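You operate a simulated robot arm through the tools that you are given. There is no shell and no other tool.

Carry out the task below with a simulated robot arm. There is one attempt and no reset: what you move stays moved.

JOB
Buff the green book's spine and slip it into the blue slipcase.
Fine: rub the wax haze off with the round pad and put it back; clamp tight before you rub, loose after. What is to be rubbed or washed off counts as gone when no trace of it is left.

Only the result counts: the job must be done as asked and must still hold three seconds after the hand-in. Knocking over, shifting, dropping, spilling or breaking anything else fails it.

ROBOT AND FRAMES
A 6-joint arm with a two-finger parallel gripper, fixed in place. Base frame: the origin is at the foot of the arm, x ahead of it, y to its left, z up; the work surface is at about z = 0. Units: mm, rad, N and s.
With the tool pointing down near the work surface it reaches from about 240 to 580 mm from the base axis. Its first joint turns from -2.897 to 2.897 rad. Payload 1.5 kg.
The TCP is the grasp point between the finger pads, 30 mm short of the fingertips. In the tool frame z runs along the fingers and y along their closing line. Largest opening 80 mm; finger width 17, thickness 12; the body of the gripper, 40 by 82 mm, starts 80 mm behind the TCP.
Orientation is that of the tool frame in the base frame, as a unit quaternion [x, y, z, w]. With the fingers straight down and closing along the base's y, the tool's x points along the base's -x, its y along +y and its z along -z.

CONTROLS
- The arm moves only by the tool apply_moves. Its argument "motion" is a list of rows, each an object (a shift or turn left out is 0, a gripper value left out holds the last) with "grip": the finger opening in mm, from 0 to 80; "delta_pos": the shift along the tool's x, y, z in mm, a list of three; "angular": the turn, a rotation vector about the tool's x, y, z in rad, a list of three. In form: [{"grip": grip, "delta_pos": [x, y, z], "angular": [ax, ay, az]}, ...]. A call has 1 to 20 rows; each row shifts and turns the commanded pose from where the row before left it, along the tool's axes as they then stand. Each row takes 0.2 s and may step no farther than 50 mm and 0.15 rad from the row before; otherwise, or with a gripper value out of range, the whole call is refused. Where a pose cannot be reached the arm comes as near as it can. A force on the tool above 40 N (or 10 N above the force at the start of the call, whichever is more), or a blocked arm, ends the call early, and 0.2 s more pass. The fingers move at their own pace (about 72 mm/s each) and stop on an object; they squeeze with about 21 N. The grip force told is the motor's: it shows also when the fingers shut on nothing. Time passes only in rows, and 0.2 s behind the last, so rows that do not move let the fingers close. It gives the time, the measured TCP pose, the force on the tool (base axes), the opening and the grip force at its end, in the units of the frame above (readings bear some noise), with the torque about the TCP (base axes, N m) and any sound that the robot's microphone picked up.
- Cameras (640 x 400 px; columns grow to the right, rows downward): "scene" is fixed at [393.4, 655.9, 645.4]; the picture's right is [-0.99, 0.11, 0.00], its down [0.07, 0.67, -0.74] and it looks along [-0.08, -0.74, -0.67] (base axes); focal length 289 px, centre (320, 200). "wrist" rides on the gripper at [72, -6, -122] in the tool frame; the picture's right is [0.09, 1.00, 0.00], its down [-0.84, 0.08, -0.54] and it looks along [-0.54, 0.05, 0.84] (tool axes); focal length 238 px, centre (320, 200). There is no depth. A picture from a camera that has moved, and an enlarged one, comes with that camera's place and axes in the base frame and with its lens. The place of the scene camera against the robot may be out by one fixed shift of up to 25 mm in any direction.
- capture(camera): a new picture of that camera. The clock stands still meanwhile.
- zoom(camera, box): a new picture of the part [left, top, right, bottom] of that camera's present view, enlarged. The clock stands still meanwhile.
- sign_off(): hands the job in; it is judged then, once.

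Nothing tells you positions but the pictures and the camera data. Unless the task says otherwise, let go and move clear before handing in.

The tools are called after ">>>" by a JSON object that holds its "method" and its "body". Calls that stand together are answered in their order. apply_moves: Moves the arm, as the interface text tells. Its arguments: {"type":"object","properties":{"motion":{"type":"array","items":{"type":"object","properties":{"grip":{"type":"number"},"delta_pos":{"type":"array","items":{"type":"number"}},"angular":{"type":"array","items":{"type":"number"}}}}}},"required":["motion"]} The other tools are called the same way: capture (camera) takes a picture; zoom (camera, box) takes an enlarged picture of a part of a camera's view; sign_off () hands the job in.

At the start:

```text
t: 0.0
ee_pos: [331.4, 127.5, 383.3]
tool_rot: [0.0, 1.0, 0.002, 0.0]
force: [0.1, -0.3, -0.3]
torque: [-0.03, 0.04, 0.01]
finger_gap: 80.2
gripper_force: 0.0
```

scene: 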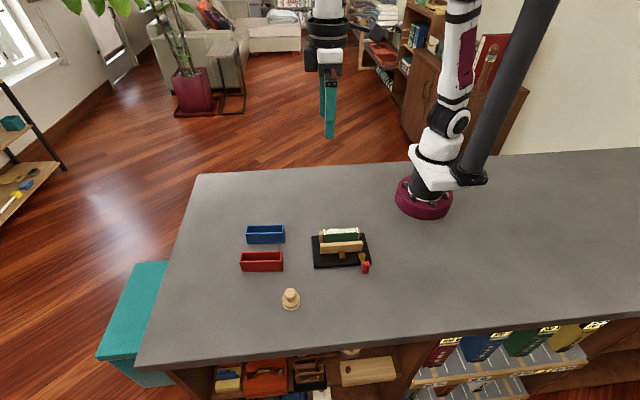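
wrist: 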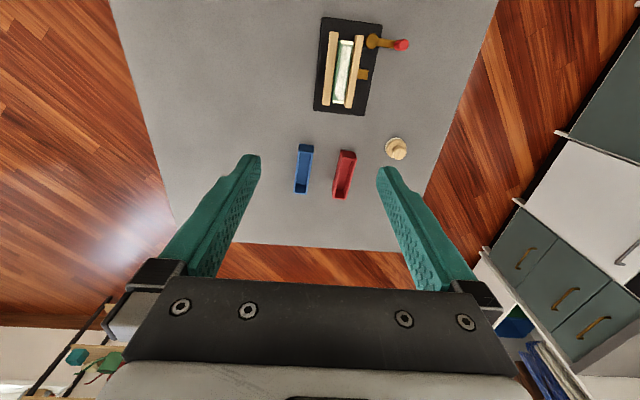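

I see a small book vise on a black base holding the green book (spine up, whitish haze), with a red-handled lever, a blue and a red slipcase, and a round wooden pad. I'll zoom in on each before moving.

>>> {"method": "zoom", "body": {"camera": "scene", "box": [220, 200, 400, 320]}}

>>> {"method": "zoom", "body": {"camera": "wrist", "box": [280, 0, 430, 210]}}

>>> {"method": "zoom", "body": {"camera": "scene", "box": [300, 215, 390, 285]}}

```text
3.33 times, centred on (310, 260) of scene
camera zoom: at [393.4, 655.9, 645.4], right [-0.99, 0.11, 0.0], down [0.07, 0.67, -0.74], along [-0.08, -0.74, -0.67], focal length 964 px, centre (353, 0)
```

zoom: 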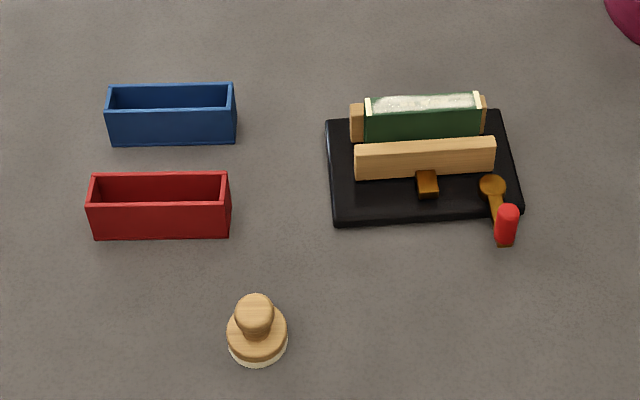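

```text
1.90 times, centred on (355, 105) of wrist
camera zoom: at [258.8, 120.7, 504.9], right [-0.09, 1.0, 0.0], down [0.84, 0.08, 0.54], along [0.54, 0.05, -0.84], focal length 454 px, centre (253, 381)
```

zoom: 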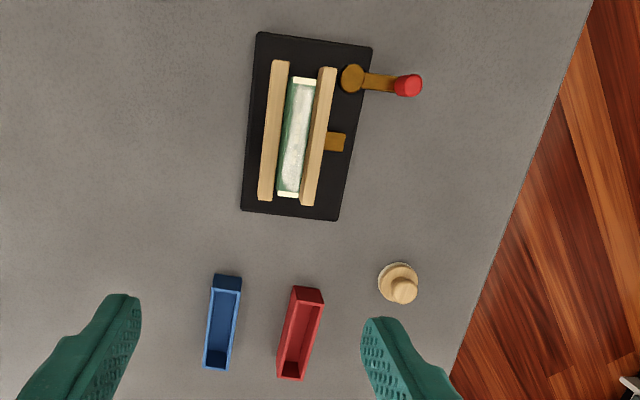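

```text
5.71 times, centred on (345, 250) of scene
camera zoom: at [393.4, 655.9, 645.4], right [-0.99, 0.11, 0.0], down [0.07, 0.67, -0.74], along [-0.08, -0.74, -0.67], focal length 1653 px, centre (177, -86)
```

zoom: 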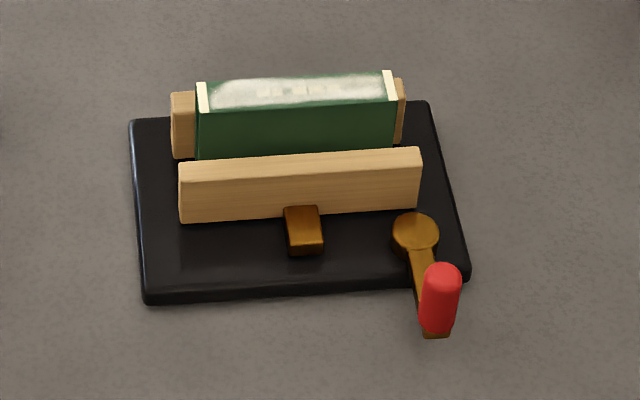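

The vise is near (290, 165), the pad near (430, 303), the blue slipcase near (489, 105) and the red one near (498, 199). I'll move the wrist camera above the vise for a closer view.

>>> {"method": "apply_moves", "body": {"motion": [{"grip": 80, "delta_pos": [10, 20, 40]}, {"delta_pos": [10, 20, 40]}, {"delta_pos": [11, 20, 40]}, {"delta_pos": [0, 0, 30]}, {"delta_pos": [0, 0, 0]}]}}

>>> {"method": "capture", "body": {"camera": "wrist"}}

>>> {"method": "capture", "body": {"camera": "scene"}}

```text
t: 1.2
ee_pos: [301.9, 190.6, 235.3]
tool_rot: [0.001, 1.0, 0.002, 0.001]
force: [0.2, -0.5, 0.3]
torque: [-0.04, 0.01, -0.01]
finger_gap: 80.2
gripper_force: 0.1
```

```text
taken
camera wrist: at [229.2, 183.4, 356.4], right [-0.09, 1.0, 0.0], down [0.84, 0.07, 0.54], along [0.54, 0.05, -0.84], focal length 238 px, centre (320, 200)
```

wrist: 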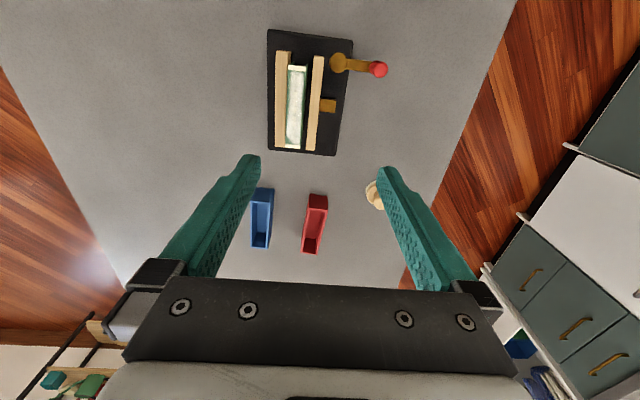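

```text
taken
```

scene: 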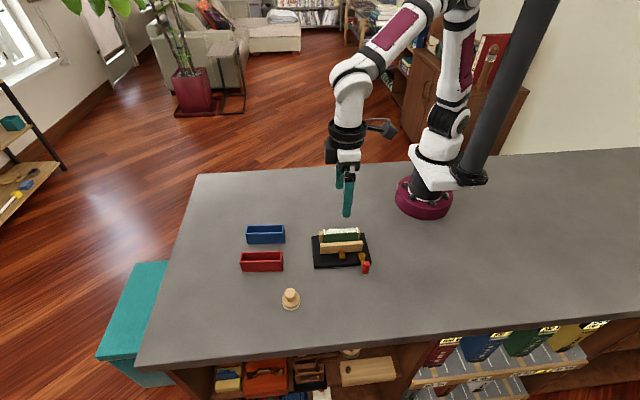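

The wrist camera sees the vise well from here. I'll zoom in on the vise, the slipcases and the pad to measure them.

>>> {"method": "zoom", "body": {"camera": "wrist", "box": [250, 20, 410, 170]}}

>>> {"method": "zoom", "body": {"camera": "wrist", "box": [235, 170, 395, 270]}}

>>> {"method": "zoom", "body": {"camera": "scene", "box": [230, 215, 310, 315]}}

```text
2.67 times, centred on (330, 95) of wrist
camera zoom: at [229.2, 183.4, 356.4], right [-0.09, 1.0, 0.0], down [0.84, 0.07, 0.54], along [0.54, 0.05, -0.84], focal length 636 px, centre (293, 480)
```

zoom: 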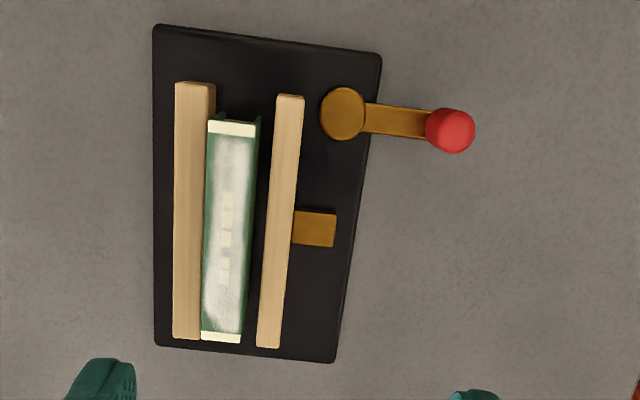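

```text
4.00 times, centred on (315, 220) of wrist
camera zoom: at [229.2, 183.4, 356.4], right [-0.09, 1.0, 0.0], down [0.84, 0.07, 0.54], along [0.54, 0.05, -0.84], focal length 953 px, centre (340, 120)
```

zoom: 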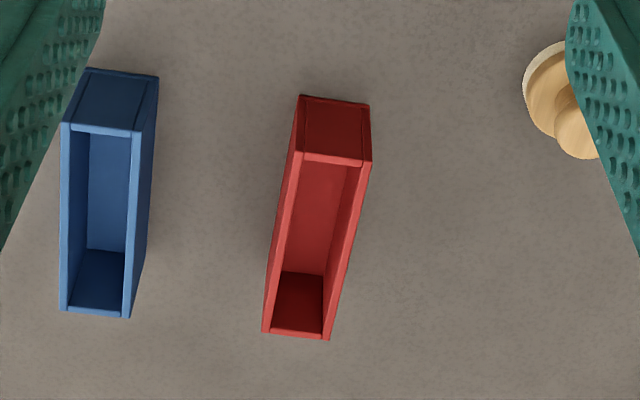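

```text
4.00 times, centred on (270, 265) of scene
camera zoom: at [393.4, 655.9, 645.4], right [-0.99, 0.11, 0.0], down [0.07, 0.67, -0.74], along [-0.08, -0.74, -0.67], focal length 1157 px, centre (520, -60)
```

zoom: 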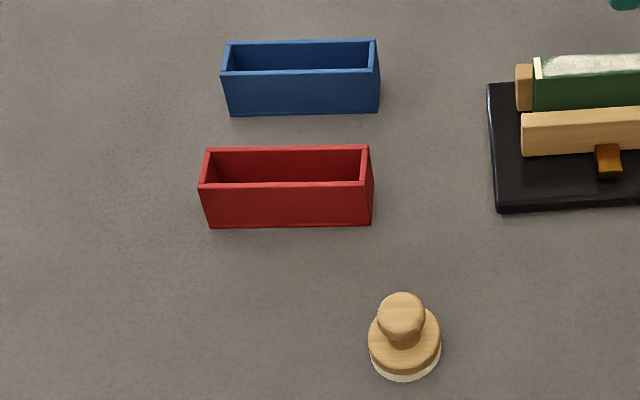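

The front jaw is open, with a gap between it and the book, so the vise is loose. I take the book's spine to be at about z=62, x 248–342, y 150–171. Next I'll get a closer look at the lever and jaws.

>>> {"method": "apply_moves", "body": {"motion": [{"delta_pos": [-5, 10, 40]}, {"delta_pos": [-5, 15, 40]}, {"delta_pos": [0, 0, 35]}, {"delta_pos": [0, 0, 0]}]}}

>>> {"method": "capture", "body": {"camera": "wrist"}}

>>> {"method": "zoom", "body": {"camera": "wrist", "box": [220, 0, 420, 125]}}

```text
t: 2.2
ee_pos: [307.3, 213.5, 116.0]
tool_rot: [0.0, 1.0, 0.002, 0.0]
force: [0.9, -0.6, 0.5]
torque: [0.0, 0.03, 0.0]
finger_gap: 80.2
gripper_force: 0.0
```

```text
taken
camera wrist: at [234.6, 206.9, 238.3], right [-0.09, 1.0, 0.0], down [0.84, 0.08, 0.54], along [0.54, 0.05, -0.84], focal length 238 px, centre (320, 200)
```

wrist: 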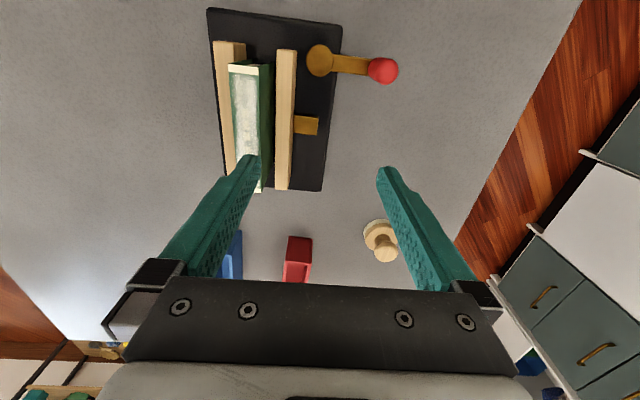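

```text
3.20 times, centred on (320, 62) of wrist
camera zoom: at [234.6, 206.9, 238.3], right [-0.09, 1.0, 0.0], down [0.84, 0.08, 0.54], along [0.54, 0.05, -0.84], focal length 763 px, centre (320, 640)
```

zoom: 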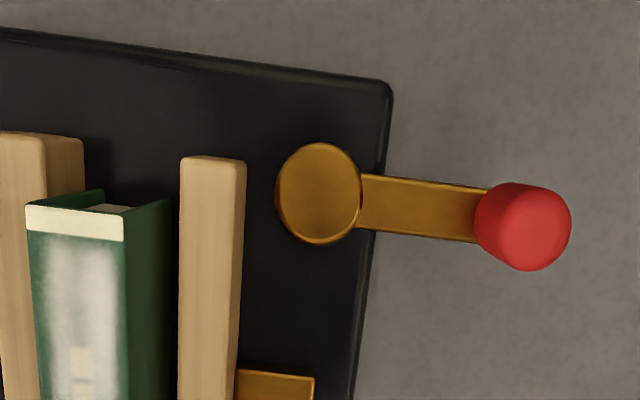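

I need better height estimates for the knob, jaws and spine. I'll slide the camera toward +y to look at the vise and pad from the side.

>>> {"method": "apply_moves", "body": {"motion": [{"delta_pos": [0, 45, 0]}, {"delta_pos": [0, 45, 0]}, {"delta_pos": [0, 10, 20]}, {"delta_pos": [0, 0, 0]}]}}

>>> {"method": "capture", "body": {"camera": "wrist"}}

>>> {"method": "zoom", "body": {"camera": "wrist", "box": [100, 0, 340, 150]}}

>>> {"method": "zoom", "body": {"camera": "wrist", "box": [260, 150, 400, 280]}}

```text
t: 3.2
ee_pos: [308.5, 314.7, 96.7]
tool_rot: [0.001, 1.0, 0.001, 0.0]
force: [-0.3, -0.4, -0.1]
torque: [0.02, 0.01, 0.01]
finger_gap: 80.1
gripper_force: 0.1
```

```text
taken
camera wrist: at [236.5, 307.5, 218.7], right [-0.09, 1.0, 0.0], down [0.84, 0.08, 0.54], along [0.54, 0.05, -0.84], focal length 238 px, centre (320, 200)
```

wrist: 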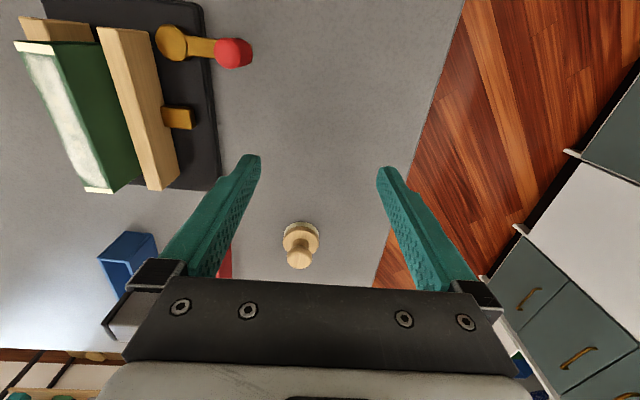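

```text
2.67 times, centred on (220, 75) of wrist
camera zoom: at [236.5, 307.5, 218.7], right [-0.09, 1.0, 0.0], down [0.84, 0.08, 0.54], along [0.54, 0.05, -0.84], focal length 636 px, centre (587, 533)
```

zoom: 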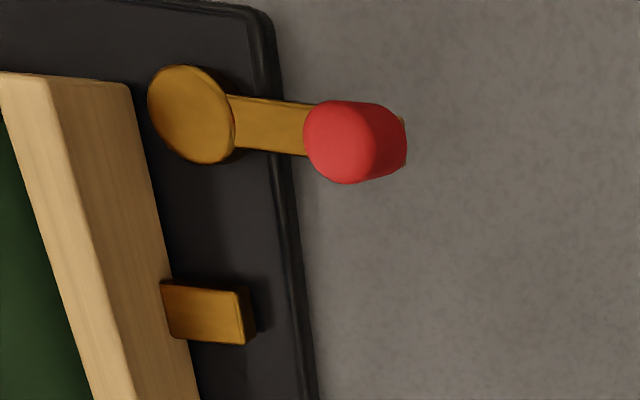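

```text
3.08 times, centred on (330, 215) of wrist
camera zoom: at [236.5, 307.5, 218.7], right [-0.09, 1.0, 0.0], down [0.84, 0.08, 0.54], along [0.54, 0.05, -0.84], focal length 733 px, centre (289, 154)
```

zoom: 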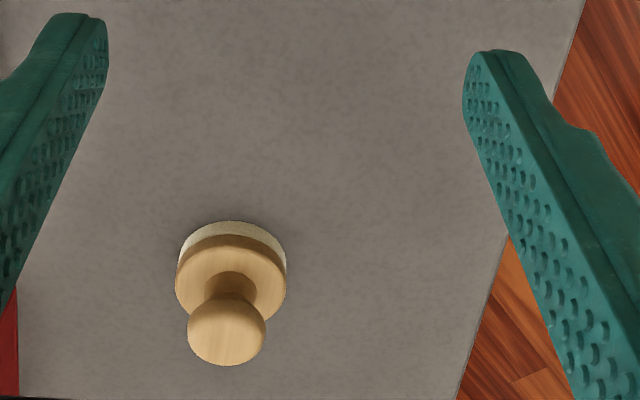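

Knob top is at about (245, 253, 55) and the lever pivot at (243.5, 207). I'll zoom on the book and jaws from this side view to pin down their heights.

>>> {"method": "zoom", "body": {"camera": "wrist", "box": [0, 0, 130, 80]}}

>>> {"method": "zoom", "body": {"camera": "wrist", "box": [60, 130, 200, 210]}}

>>> {"method": "zoom", "body": {"camera": "wrist", "box": [80, 215, 200, 290]}}

```text
4.92 times, centred on (65, 40) of wrist
camera zoom: at [236.5, 307.5, 218.7], right [-0.09, 1.0, 0.0], down [0.84, 0.08, 0.54], along [0.54, 0.05, -0.84], focal length 1173 px, centre (1575, 988)
```

zoom: 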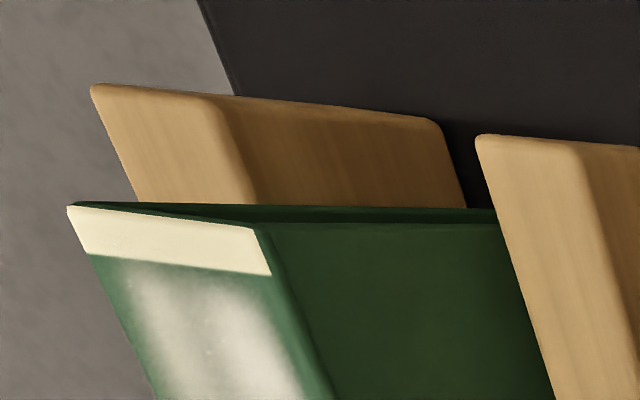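

```text
4.57 times, centred on (130, 170) of wrist
camera zoom: at [236.5, 307.5, 218.7], right [-0.09, 1.0, 0.0], down [0.84, 0.08, 0.54], along [0.54, 0.05, -0.84], focal length 1090 px, centre (1189, 337)
```

zoom: 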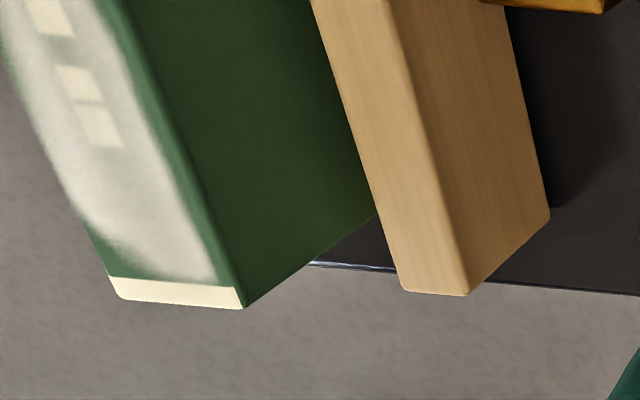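

```text
5.33 times, centred on (140, 252) of wrist
camera zoom: at [236.5, 307.5, 218.7], right [-0.09, 1.0, 0.0], down [0.84, 0.08, 0.54], along [0.54, 0.05, -0.84], focal length 1271 px, centre (1280, -80)
```

zoom: 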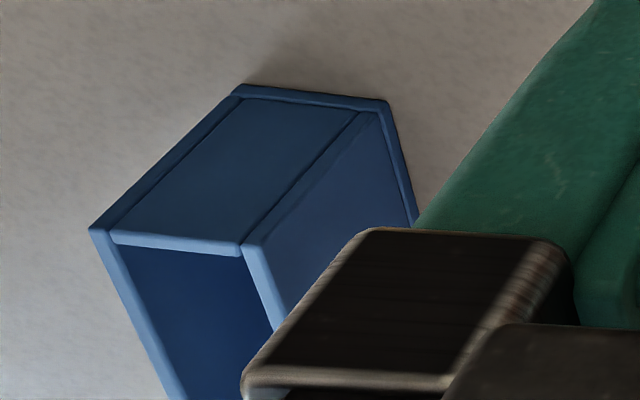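

The book top is at z≈74 with its centre near (292.7, 160.4), the jaw tops are at ≈50, and the knob is at (245, 253) with its top at 55. I'll yaw the tool 90° so the fingers can cage the lever knob along its swing, then look again.

>>> {"method": "apply_moves", "body": {"motion": [{"angular": [0, 0, 0.1428], "delta_pos": [0, 0, -10]}, {"angular": [0, 0, 0.1428]}, {"angular": [0, 0, 0.1428]}, {"angular": [0, 0, 0.1428]}, {"angular": [0, 0, 0.1428]}, {"angular": [0, 0, 0.1428]}, {"angular": [0, 0, 0.1428]}, {"angular": [0, 0, 0.1428]}, {"angular": [0, 0, 0.1428]}, {"angular": [0, 0, 0.1428]}, {"angular": [0, 0, 0.1428]}, {"angular": [0, 0, 0]}]}}

>>> {"method": "capture", "body": {"camera": "wrist"}}

>>> {"method": "zoom", "body": {"camera": "scene", "box": [260, 270, 330, 320]}}

```text
t: 5.8
ee_pos: [310.6, 312.3, 109.6]
tool_rot: [0.708, 0.706, 0.0, -0.001]
force: [-0.5, -0.1, 0.3]
torque: [-0.01, 0.0, 0.02]
finger_gap: 80.1
gripper_force: 0.1
```

```text
taken
camera wrist: at [303.8, 384.3, 231.1], right [1.0, 0.09, 0.0], down [0.08, -0.84, 0.54], along [0.05, -0.54, -0.84], focal length 238 px, centre (320, 200)
```

wrist: 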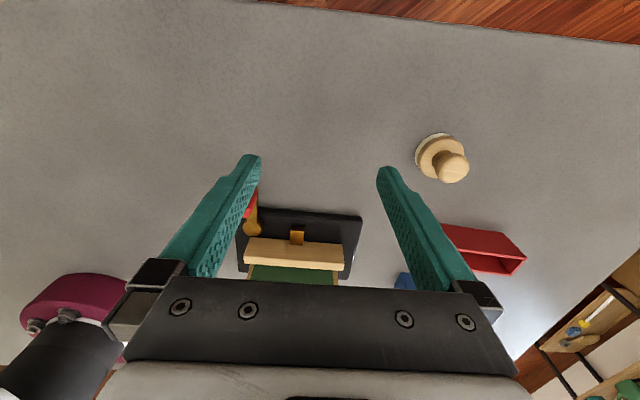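

```text
8.00 times, centred on (295, 295) of scene
camera zoom: at [393.4, 655.9, 645.4], right [-0.99, 0.11, 0.0], down [0.07, 0.67, -0.74], along [-0.08, -0.74, -0.67], focal length 2314 px, centre (520, -560)
```

zoom: 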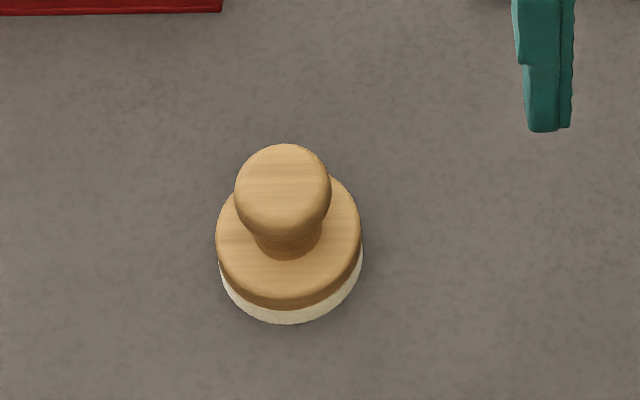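

The pad has a mushroom head on a disc with felt underneath. Now I'll move over the lever knob with the fingers caging it along x, then descend.

>>> {"method": "apply_moves", "body": {"motion": [{"grip": 36, "delta_pos": [-20, -22, 0]}, {"delta_pos": [-20, -22, 0]}, {"delta_pos": [-19.3, -21.6, 0]}, {"delta_pos": [0, 0, 0]}, {"delta_pos": [0, 0, 0]}]}}

>>> {"method": "capture", "body": {"camera": "wrist"}}

>>> {"method": "zoom", "body": {"camera": "scene", "box": [300, 200, 400, 290]}}

```text
t: 7.0
ee_pos: [245.9, 254.7, 109.7]
tool_rot: [0.708, 0.707, 0.0, 0.0]
force: [0.1, 0.2, 0.8]
torque: [0.01, 0.02, -0.01]
finger_gap: 35.8
gripper_force: 0.1
```

```text
taken
camera wrist: at [238.4, 326.0, 231.4], right [1.0, 0.09, 0.0], down [0.08, -0.84, 0.54], along [0.05, -0.54, -0.84], focal length 238 px, centre (320, 200)
```

wrist: 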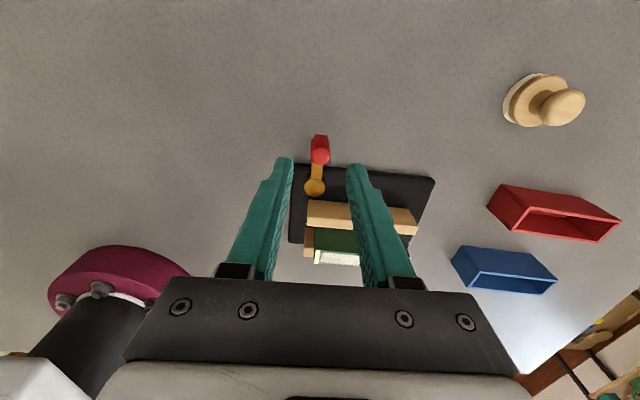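

```text
4.44 times, centred on (350, 245) of scene
camera zoom: at [393.4, 655.9, 645.4], right [-0.99, 0.11, 0.0], down [0.07, 0.67, -0.74], along [-0.08, -0.74, -0.67], focal length 1286 px, centre (187, 0)
```

zoom: 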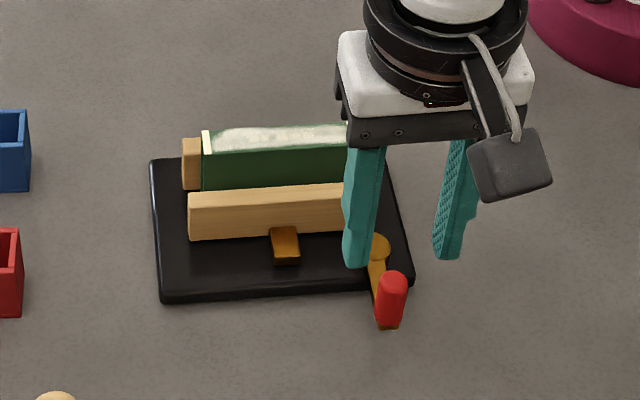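

The knob sits centred between the fingers, so I'll descend to cage it and look.

>>> {"method": "apply_moves", "body": {"motion": [{"delta_pos": [-1.5, -0.7, 20]}, {"delta_pos": [0, 0, 20]}, {"delta_pos": [0, 0, 6]}, {"grip": 22}, {"delta_pos": [0, 0, 0]}]}}

>>> {"method": "zoom", "body": {"camera": "scene", "box": [300, 200, 400, 290]}}

>>> {"method": "zoom", "body": {"camera": "wrist", "box": [240, 120, 440, 260]}}

```text
t: 8.2
ee_pos: [245.2, 252.0, 64.2]
tool_rot: [0.707, 0.707, 0.0, 0.0]
force: [-0.2, 0.0, -0.7]
torque: [-0.01, 0.0, -0.01]
finger_gap: 22.1
gripper_force: 0.0
```

```text
4.44 times, centred on (350, 245) of scene
camera zoom: at [393.4, 655.9, 645.4], right [-0.99, 0.11, 0.0], down [0.07, 0.67, -0.74], along [-0.08, -0.74, -0.67], focal length 1286 px, centre (187, 0)
```

zoom: 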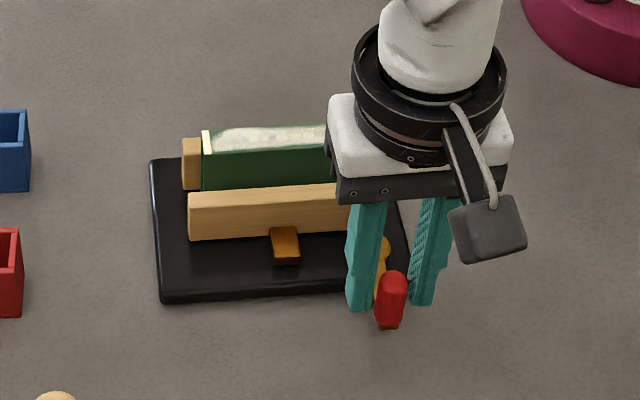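

```text
2.86 times, centred on (340, 190) of wrist
camera zoom: at [239.2, 323.0, 186.8], right [1.0, 0.09, 0.0], down [0.08, -0.84, 0.54], along [0.05, -0.54, -0.84], focal length 681 px, centre (263, 229)
```

zoom: 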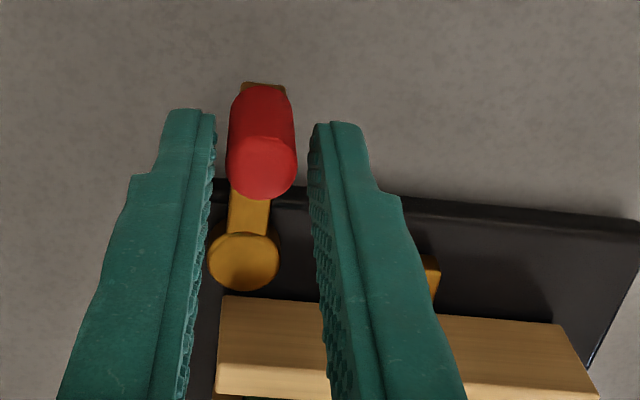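

The knob is caged. I'll try a small clockwise swing (towards +x) along the arc and read the force and view.

>>> {"method": "apply_moves", "body": {"motion": [{"grip": 19, "delta_pos": [0, 0, 0]}, {"delta_pos": [-0.2, 4, 0], "angular": [0, 0, 0.087]}, {"delta_pos": [-0.2, 4, 0], "angular": [0, 0, 0.087]}, {"delta_pos": [0, 0, 0]}]}}

>>> {"method": "zoom", "body": {"camera": "wrist", "box": [240, 120, 440, 260]}}

```text
t: 9.2
ee_pos: [252.3, 252.1, 63.0]
tool_rot: [0.766, 0.643, 0.0, -0.001]
force: [0.1, -0.9, 0.3]
torque: [0.0, 0.04, 0.0]
finger_gap: 19.2
gripper_force: 0.6
```

```text
2.86 times, centred on (340, 190) of wrist
camera zoom: at [258.4, 323.1, 185.3], right [1.0, -0.08, 0.0], down [-0.07, -0.84, 0.54], along [-0.04, -0.54, -0.84], focal length 681 px, centre (263, 229)
```

zoom: 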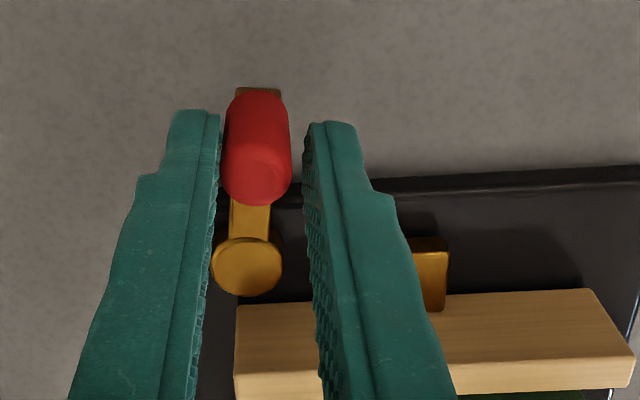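

The lever follows easily clockwise. I'll check whether the jaw closes as it turns.

>>> {"method": "apply_moves", "body": {"motion": [{"delta_pos": [-0.3, 5.5, 0], "angular": [0, 0, 0.12]}, {"delta_pos": [-0.3, 5.5, 0], "angular": [0, 0, 0.12]}, {"delta_pos": [0, 0, 0]}]}}

>>> {"method": "capture", "body": {"camera": "wrist"}}

>>> {"method": "zoom", "body": {"camera": "scene", "box": [300, 200, 400, 290]}}

```text
t: 10.0
ee_pos: [263.3, 248.5, 64.8]
tool_rot: [0.838, 0.546, 0.002, 0.0]
force: [0.2, 0.1, -0.1]
torque: [-0.04, -0.02, 0.0]
finger_gap: 19.0
gripper_force: 0.3
```

```text
taken
camera wrist: at [285.5, 316.0, 185.8], right [0.95, -0.32, 0.0], down [-0.27, -0.8, 0.54], along [-0.17, -0.51, -0.84], focal length 238 px, centre (320, 200)
```

wrist: 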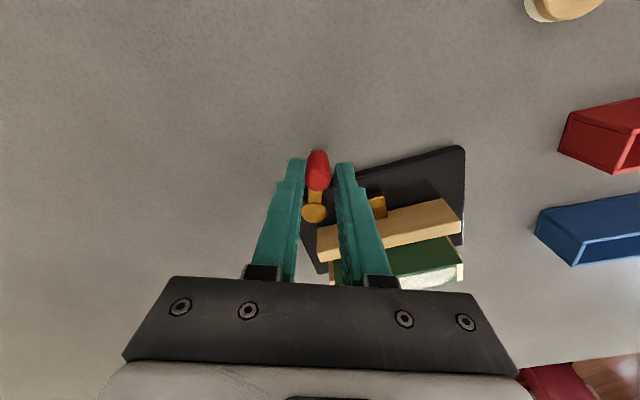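

```text
4.44 times, centred on (350, 245) of scene
camera zoom: at [393.4, 655.9, 645.4], right [-0.99, 0.11, 0.0], down [0.07, 0.67, -0.74], along [-0.08, -0.74, -0.67], focal length 1286 px, centre (187, 0)
```

zoom: 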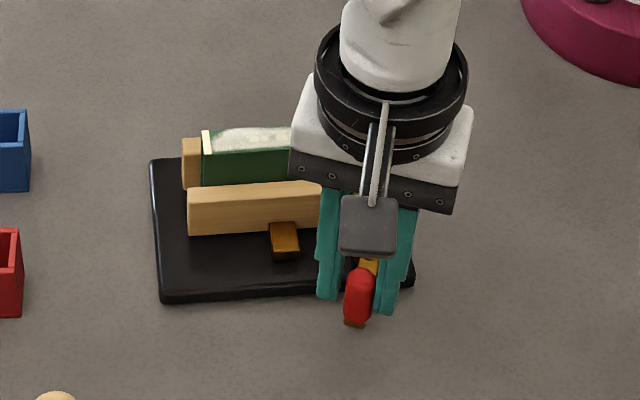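

The jaw is moving toward the book as the lever turns clockwise, so this is the clamping direction. I'll continue in small steps, watching the force.

>>> {"method": "apply_moves", "body": {"motion": [{"delta_pos": [-0.3, 5.5, 0], "angular": [0, 0, 0.12]}, {"delta_pos": [-0.3, 5.5, 0], "angular": [0, 0, 0.12]}, {"delta_pos": [0, 0, 0]}]}}

>>> {"method": "capture", "body": {"camera": "wrist"}}

>>> {"method": "zoom", "body": {"camera": "scene", "box": [300, 200, 400, 290]}}

```text
t: 10.8
ee_pos: [271.8, 243.2, 62.1]
tool_rot: [0.897, 0.442, 0.001, 0.0]
force: [-0.2, -0.4, 0.2]
torque: [0.0, 0.01, -0.01]
finger_gap: 18.9
gripper_force: 0.5
```

```text
taken
camera wrist: at [310.8, 303.6, 184.6], right [0.85, -0.53, 0.0], down [-0.45, -0.71, 0.54], along [-0.29, -0.46, -0.84], focal length 238 px, centre (320, 200)
```

wrist: 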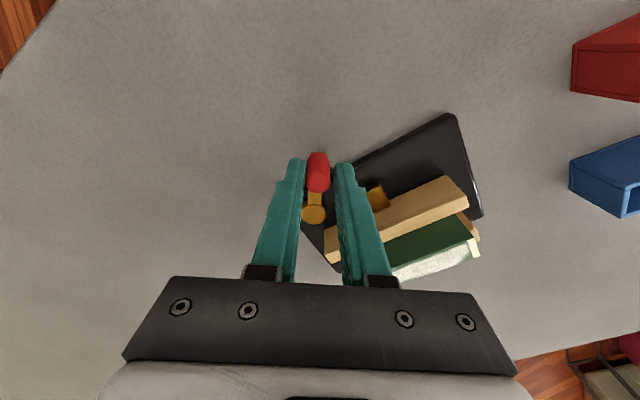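

```text
4.44 times, centred on (350, 245) of scene
camera zoom: at [393.4, 655.9, 645.4], right [-0.99, 0.11, 0.0], down [0.07, 0.67, -0.74], along [-0.08, -0.74, -0.67], focal length 1286 px, centre (187, 0)
```

zoom: 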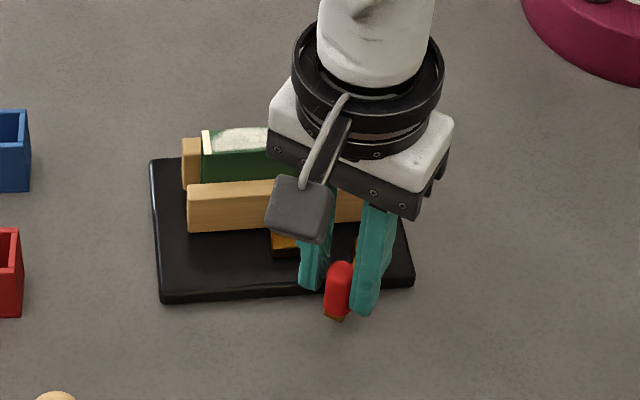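

The jaw is closing steadily with no resistance yet, so I'll continue.

>>> {"method": "apply_moves", "body": {"motion": [{"delta_pos": [-0.3, 5.5, 0], "angular": [0, 0, 0.12]}, {"delta_pos": [-0.3, 5.5, 0], "angular": [0, 0, 0.12]}, {"delta_pos": [0, 0, 0]}]}}

>>> {"method": "capture", "body": {"camera": "wrist"}}

>>> {"method": "zoom", "body": {"camera": "scene", "box": [300, 200, 400, 290]}}

```text
t: 11.6
ee_pos: [279.3, 235.3, 61.7]
tool_rot: [0.944, 0.331, 0.001, -0.001]
force: [0.9, 0.3, 0.9]
torque: [0.01, 0.01, -0.01]
finger_gap: 19.2
gripper_force: 0.5
```

```text
taken
camera wrist: at [331.9, 285.9, 183.4], right [0.69, -0.72, 0.0], down [-0.61, -0.58, 0.54], along [-0.39, -0.37, -0.84], focal length 238 px, centre (320, 200)
```

wrist: 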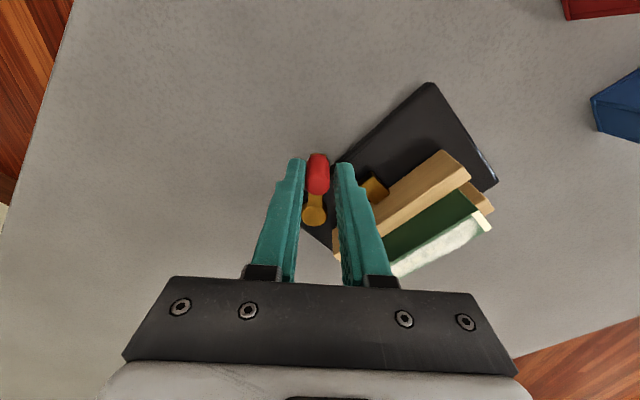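

```text
4.44 times, centred on (350, 245) of scene
camera zoom: at [393.4, 655.9, 645.4], right [-0.99, 0.11, 0.0], down [0.07, 0.67, -0.74], along [-0.08, -0.74, -0.67], focal length 1286 px, centre (187, 0)
```

zoom: 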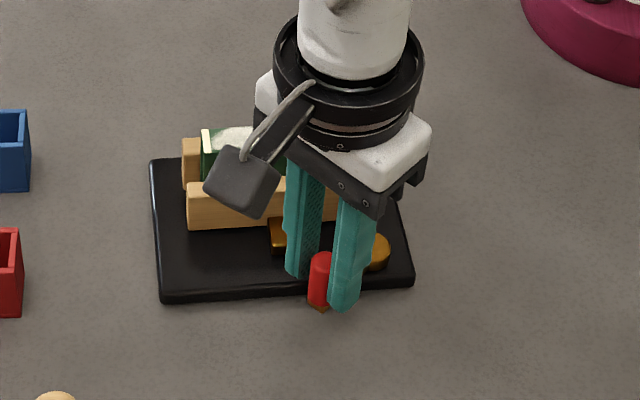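

No contact force yet; the lever is at about 0.9 rad. I'll continue in smaller steps.

>>> {"method": "apply_moves", "body": {"motion": [{"delta_pos": [-0.2, 4.6, 0], "angular": [0, 0, 0.1]}, {"delta_pos": [-0.2, 4.6, 0], "angular": [0, 0, 0.1]}, {"delta_pos": [0, 0, 0]}]}}

>>> {"method": "capture", "body": {"camera": "wrist"}}

>>> {"method": "zoom", "body": {"camera": "scene", "box": [300, 200, 400, 290]}}

```text
t: 12.4
ee_pos: [308.3, 207.2, 67.6]
tool_rot: [0.97, 0.242, -0.005, -0.014]
force: [2.5, 10.1, -1.8]
torque: [0.06, 0.03, -0.16]
finger_gap: 26.7
gripper_force: 3.9
out of reach, approached as far as the arm can: row 1, 2
```

```text
taken
camera wrist: at [370.5, 242.8, 189.4], right [0.55, -0.84, -0.03], down [-0.69, -0.47, 0.54], along [-0.47, -0.28, -0.84], focal length 238 px, centre (320, 200)
```

wrist: 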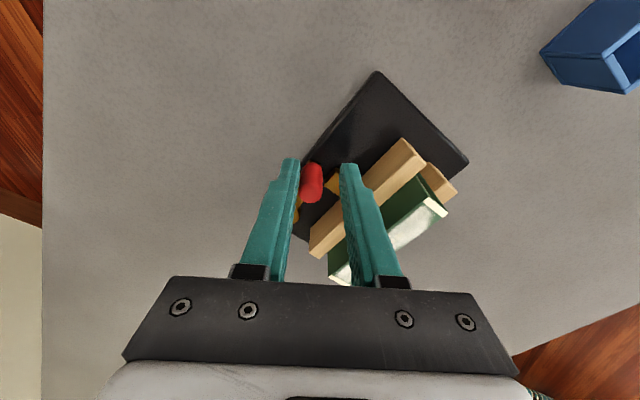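

```text
4.44 times, centred on (350, 245) of scene
camera zoom: at [393.4, 655.9, 645.4], right [-0.99, 0.11, 0.0], down [0.07, 0.67, -0.74], along [-0.08, -0.74, -0.67], focal length 1286 px, centre (187, 0)
```

zoom: 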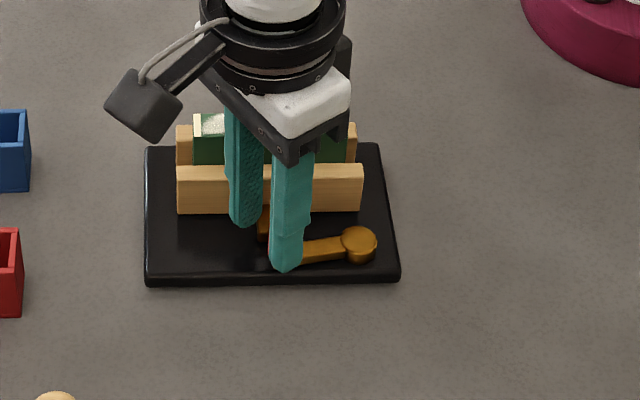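

The arm hit a wrist joint limit and lurched: the lever swung nearly fully, but the vise seems to have been dragged slightly. I'll look closely at the contacts before moving.

>>> {"method": "zoom", "body": {"camera": "wrist", "box": [230, 60, 480, 290]}}

>>> {"method": "zoom", "body": {"camera": "scene", "box": [310, 215, 380, 285]}}

>>> {"method": "capture", "body": {"camera": "scene"}}

```text
1.74 times, centred on (355, 175) of wrist
camera zoom: at [370.5, 242.8, 189.4], right [0.55, -0.84, -0.03], down [-0.69, -0.47, 0.54], along [-0.47, -0.28, -0.84], focal length 414 px, centre (259, 244)
```

zoom: 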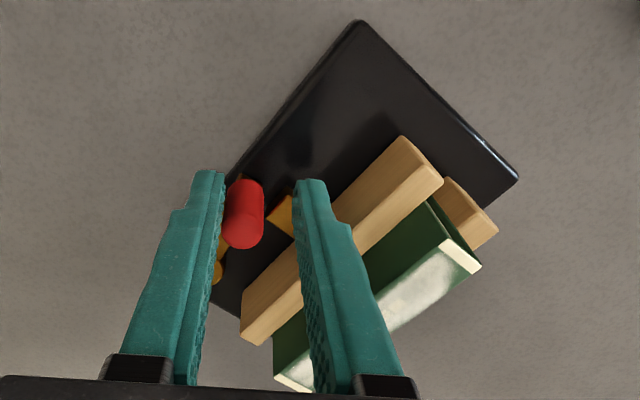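

```text
5.71 times, centred on (345, 250) of scene
camera zoom: at [393.4, 655.9, 645.4], right [-0.99, 0.11, 0.0], down [0.07, 0.67, -0.74], along [-0.08, -0.74, -0.67], focal length 1653 px, centre (177, -86)
```

zoom: 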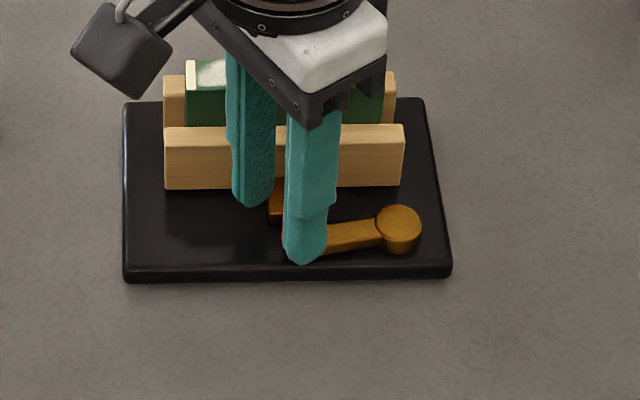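

```text
taken
```

scene: 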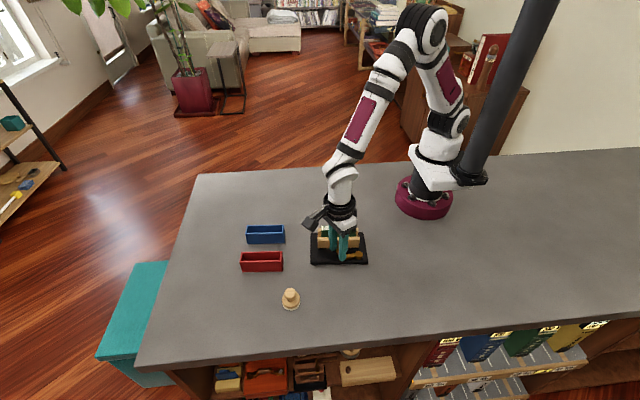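

The vise has slid and rotated a few millimetres; I'll note its original pose and restore it later. First I'll lift straight up, clear of the knob, without changing yaw.

>>> {"method": "apply_moves", "body": {"motion": [{"delta_pos": [0, 0, -20]}, {"delta_pos": [0, 0, -20]}, {"delta_pos": [0, 0, -20]}, {"delta_pos": [0, 0, 0]}]}}

>>> {"method": "zoom", "body": {"camera": "scene", "box": [310, 215, 380, 285]}}

>>> {"method": "capture", "body": {"camera": "wrist"}}

```text
t: 13.4
ee_pos: [315.0, 196.1, 130.8]
tool_rot: [0.972, 0.236, 0.002, -0.001]
force: [0.2, -0.4, 0.2]
torque: [0.0, 0.01, 0.04]
finger_gap: 18.9
gripper_force: 0.1
out of reach, approached as far as the arm can: row 1
```

```text
5.71 times, centred on (345, 250) of scene
camera zoom: at [393.4, 655.9, 645.4], right [-0.99, 0.11, 0.0], down [0.07, 0.67, -0.74], along [-0.08, -0.74, -0.67], focal length 1653 px, centre (177, -86)
```

zoom: 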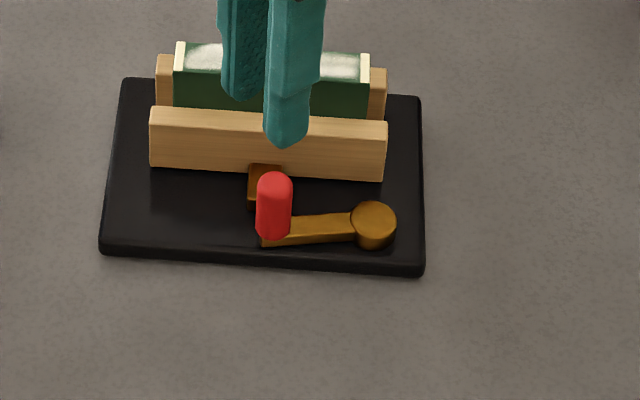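

```text
taken
camera wrist: at [375.2, 234.8, 252.8], right [0.54, -0.84, 0.0], down [-0.71, -0.45, 0.54], along [-0.46, -0.29, -0.84], focal length 238 px, centre (320, 200)
```

wrist: 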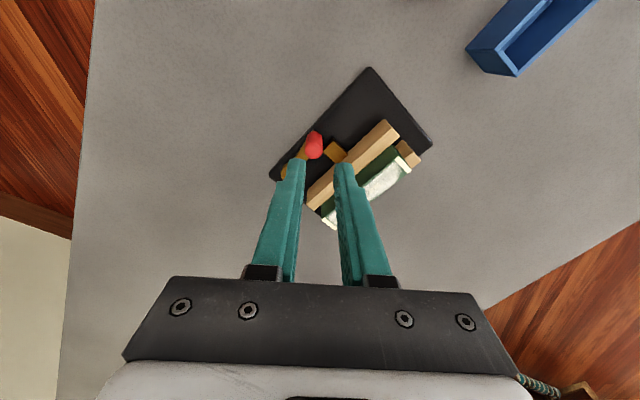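

The vise has rotated about 6° and slid, but nothing is toppled and the lever is now at its clamped side. I'll unwind the wrist high above everything back to yaw 0, then measure the vise.

>>> {"method": "apply_moves", "body": {"motion": [{"delta_pos": [0, 0, -30], "angular": [0, 0, -0.1]}, {"delta_pos": [0, 0, -30], "angular": [0, 0, -0.14]}, {"angular": [0, 0, -0.14]}, {"angular": [0, 0, -0.14]}, {"angular": [0, 0, -0.14]}, {"angular": [0, 0, -0.14]}, {"angular": [0, 0, -0.14]}, {"angular": [0, 0, -0.14]}, {"angular": [0, 0, -0.14]}, {"angular": [0, 0, -0.14]}, {"angular": [0, 0, -0.14]}, {"angular": [0, 0, -0.14]}, {"angular": [0, 0, 0]}]}}

>>> {"method": "capture", "body": {"camera": "scene"}}

```text
t: 16.2
ee_pos: [314.4, 198.1, 191.5]
tool_rot: [0.49, 0.872, 0.002, 0.0]
force: [-0.5, 0.5, 0.2]
torque: [-0.01, 0.0, 0.0]
finger_gap: 18.8
gripper_force: 0.0
```

```text
taken
```

scene: 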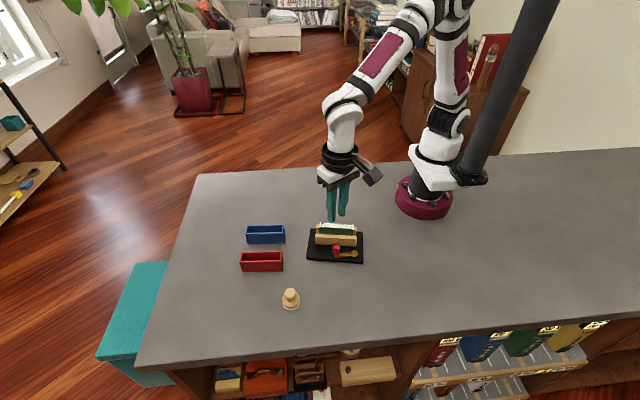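

I'll continue unwinding to yaw 0 and position the camera to look down on the vise.

>>> {"method": "apply_moves", "body": {"motion": [{"angular": [0, 0, -0.14]}, {"angular": [0, 0, -0.14]}, {"angular": [0, 0, -0.14]}, {"angular": [0, 0, -0.14]}, {"angular": [0, 0, -0.14]}, {"angular": [0, 0, -0.14]}, {"angular": [0, 0, -0.14]}, {"angular": [0, 0, -0.0436]}, {"angular": [0, 0, 0]}]}}

>>> {"method": "capture", "body": {"camera": "wrist"}}

>>> {"method": "zoom", "body": {"camera": "wrist", "box": [230, 0, 430, 160]}}

>>> {"method": "zoom", "body": {"camera": "scene", "box": [310, 215, 380, 285]}}

```text
t: 18.2
ee_pos: [314.2, 198.0, 191.4]
tool_rot: [0.0, 1.0, 0.0, 0.0]
force: [0.9, -1.3, -0.6]
torque: [-0.03, 0.02, 0.01]
finger_gap: 19.1
gripper_force: 0.1
```

```text
taken
camera wrist: at [242.6, 190.7, 312.4], right [-0.09, 1.0, 0.0], down [0.84, 0.08, 0.54], along [0.54, 0.05, -0.84], focal length 238 px, centre (320, 200)
```

wrist: 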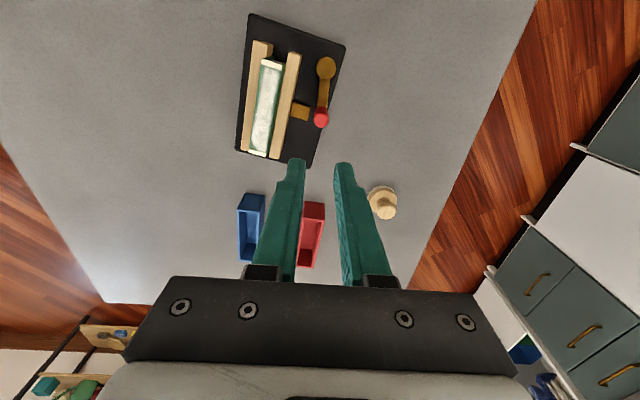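

```text
2.50 times, centred on (330, 80) of wrist
camera zoom: at [242.6, 190.7, 312.4], right [-0.09, 1.0, 0.0], down [0.84, 0.08, 0.54], along [0.54, 0.05, -0.84], focal length 596 px, centre (295, 500)
```

zoom: 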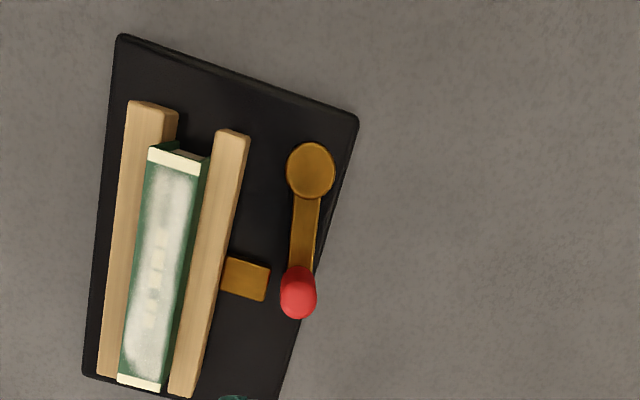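

```text
5.71 times, centred on (345, 250) of scene
camera zoom: at [393.4, 655.9, 645.4], right [-0.99, 0.11, 0.0], down [0.07, 0.67, -0.74], along [-0.08, -0.74, -0.67], focal length 1653 px, centre (177, -86)
```

zoom: 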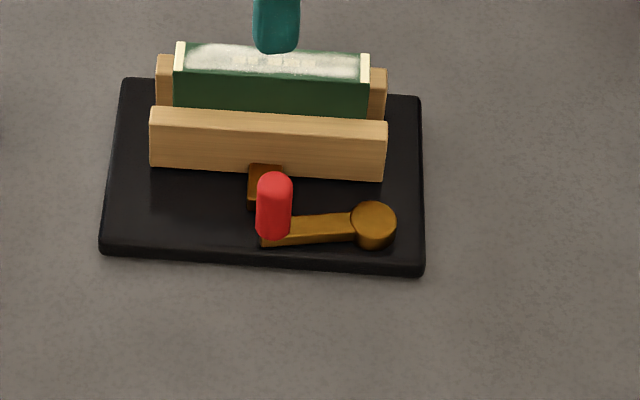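

The vise is rotated to about −10.7°, with its centre shifted from (293,171) to (304,153), and the book is now centred at (300.5, 142) and in contact with both jaws. I'll work in this pose and restore the vise at the end. Next I'll go to the pad and yaw so the fingers close along x.

>>> {"method": "apply_moves", "body": {"motion": [{"grip": 60, "delta_pos": [-28.3, 26.3, 0]}, {"delta_pos": [-28.3, 26.3, 0]}, {"delta_pos": [-28.3, 26.3, 0]}, {"delta_pos": [-28.3, 26.3, 0]}, {"angular": [0, 0, 0.1428]}, {"angular": [0, 0, 0.1428]}, {"angular": [0, 0, 0.1428]}, {"angular": [0, 0, 0.1428]}, {"angular": [0, 0, 0.1428]}, {"angular": [0, 0, 0.1428]}, {"angular": [0, 0, 0.1428]}, {"angular": [0, 0, 0.1428]}, {"angular": [0, 0, 0.1428]}, {"angular": [0, 0, 0.1428]}, {"angular": [0, 0, 0.1428]}, {"delta_pos": [0, 0, 40]}, {"angular": [0, 0, 0]}]}}

>>> {"method": "capture", "body": {"camera": "wrist"}}

>>> {"method": "zoom", "body": {"camera": "wrist", "box": [240, 120, 400, 260]}}

```text
t: 21.8
ee_pos: [426.2, 302.8, 152.2]
tool_rot: [0.708, 0.706, 0.001, -0.001]
force: [-0.7, 0.3, -0.6]
torque: [0.02, 0.02, 0.02]
finger_gap: 60.0
gripper_force: 0.1
```

```text
taken
camera wrist: at [419.6, 374.3, 273.6], right [1.0, 0.09, 0.0], down [0.07, -0.84, 0.54], along [0.05, -0.54, -0.84], focal length 238 px, centre (320, 200)
```

wrist: 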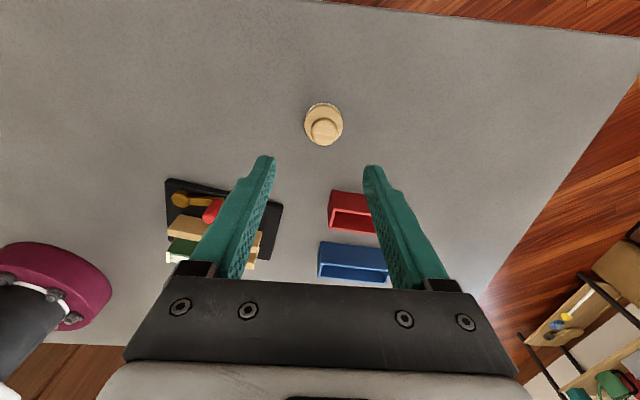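

```text
2.86 times, centred on (320, 190) of wrist
camera zoom: at [419.6, 374.3, 273.6], right [1.0, 0.09, 0.0], down [0.07, -0.84, 0.54], along [0.05, -0.54, -0.84], focal length 681 px, centre (320, 229)
```

zoom: 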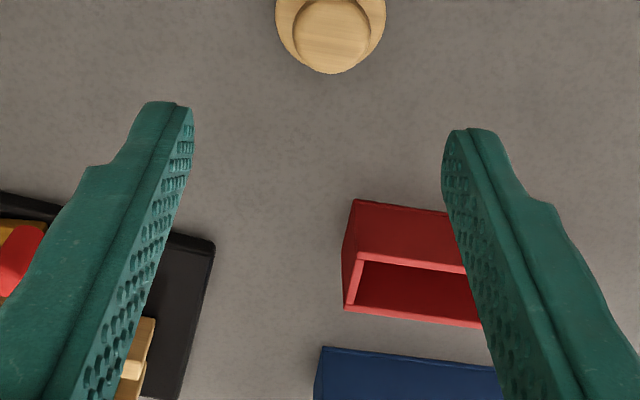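

The pad lies slightly off the finger centreline, so I'll zoom to get its exact position.

>>> {"method": "zoom", "body": {"camera": "wrist", "box": [280, 90, 370, 160]}}

>>> {"method": "zoom", "body": {"camera": "scene", "box": [260, 240, 330, 320]}}

```text
5.71 times, centred on (325, 125) of wrist
camera zoom: at [419.6, 374.3, 273.6], right [1.0, 0.09, 0.0], down [0.07, -0.84, 0.54], along [0.05, -0.54, -0.84], focal length 1362 px, centre (291, 629)
```

zoom: 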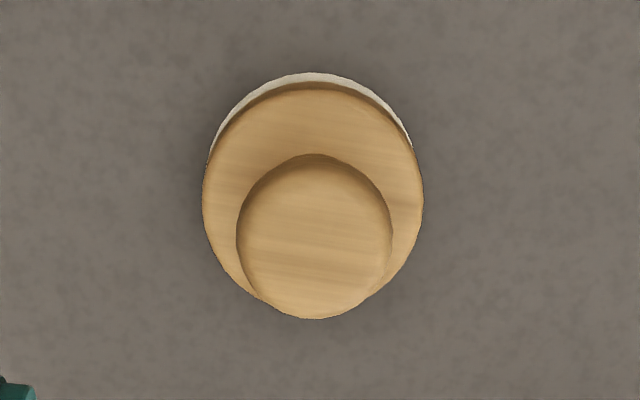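

```text
5.00 times, centred on (295, 280) of scene
camera zoom: at [393.4, 655.9, 645.4], right [-0.99, 0.11, 0.0], down [0.07, 0.67, -0.74], along [-0.08, -0.74, -0.67], focal length 1446 px, centre (445, -200)
```

zoom: 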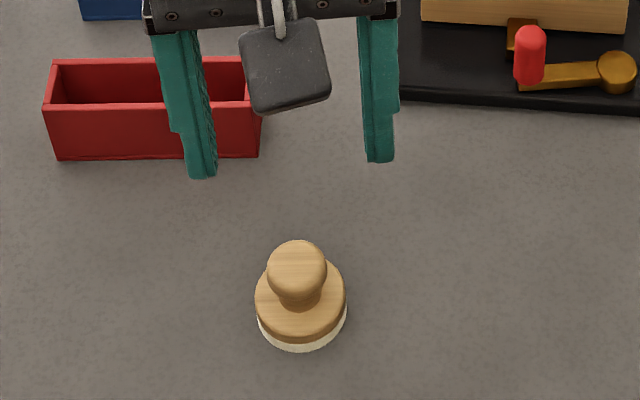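

The pad's centre is at about (430.7, 304.5), with a head of about 27 mm diameter. I'll descend around it with fingertips kept above the disc, then look before closing.

>>> {"method": "apply_moves", "body": {"motion": [{"delta_pos": [1.6, 4.5, 30]}, {"delta_pos": [0, 0, 30]}, {"delta_pos": [0, 0, 25]}, {"delta_pos": [0, 0, 15]}, {"delta_pos": [0, 0, 0]}]}}

>>> {"method": "zoom", "body": {"camera": "wrist", "box": [230, 110, 410, 240]}}

>>> {"method": "zoom", "body": {"camera": "scene", "box": [260, 240, 330, 320]}}

```text
t: 23.0
ee_pos: [433.0, 305.6, 51.5]
tool_rot: [0.708, 0.707, 0.002, 0.0]
force: [0.5, 0.6, 0.0]
torque: [-0.01, 0.02, 0.01]
finger_gap: 60.1
gripper_force: 0.1
```

```text
3.08 times, centred on (320, 175) of wrist
camera zoom: at [425.5, 377.1, 174.1], right [1.0, 0.09, 0.0], down [0.08, -0.84, 0.54], along [0.05, -0.54, -0.84], focal length 733 px, centre (320, 277)
```

zoom: 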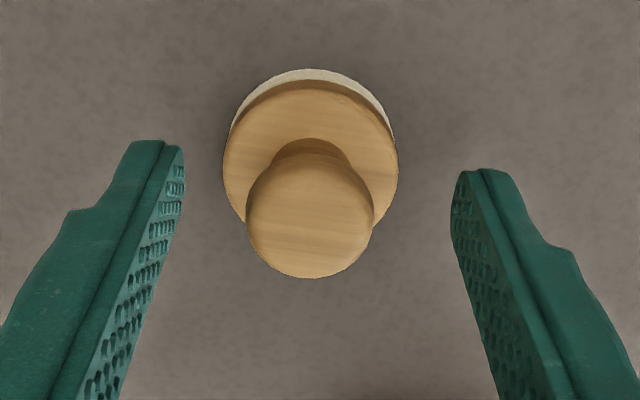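

```text
5.00 times, centred on (295, 280) of scene
camera zoom: at [393.4, 655.9, 645.4], right [-0.99, 0.11, 0.0], down [0.07, 0.67, -0.74], along [-0.08, -0.74, -0.67], focal length 1446 px, centre (445, -200)
```

zoom: 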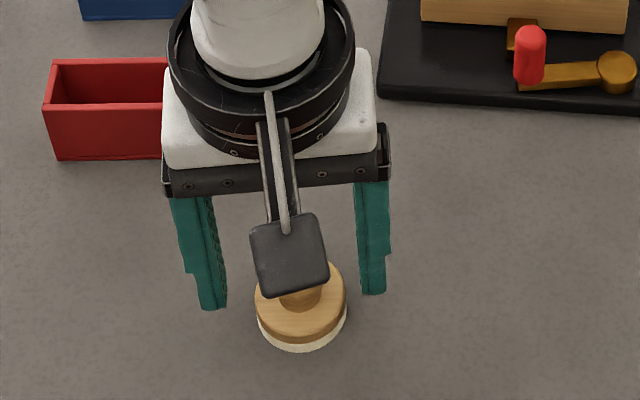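

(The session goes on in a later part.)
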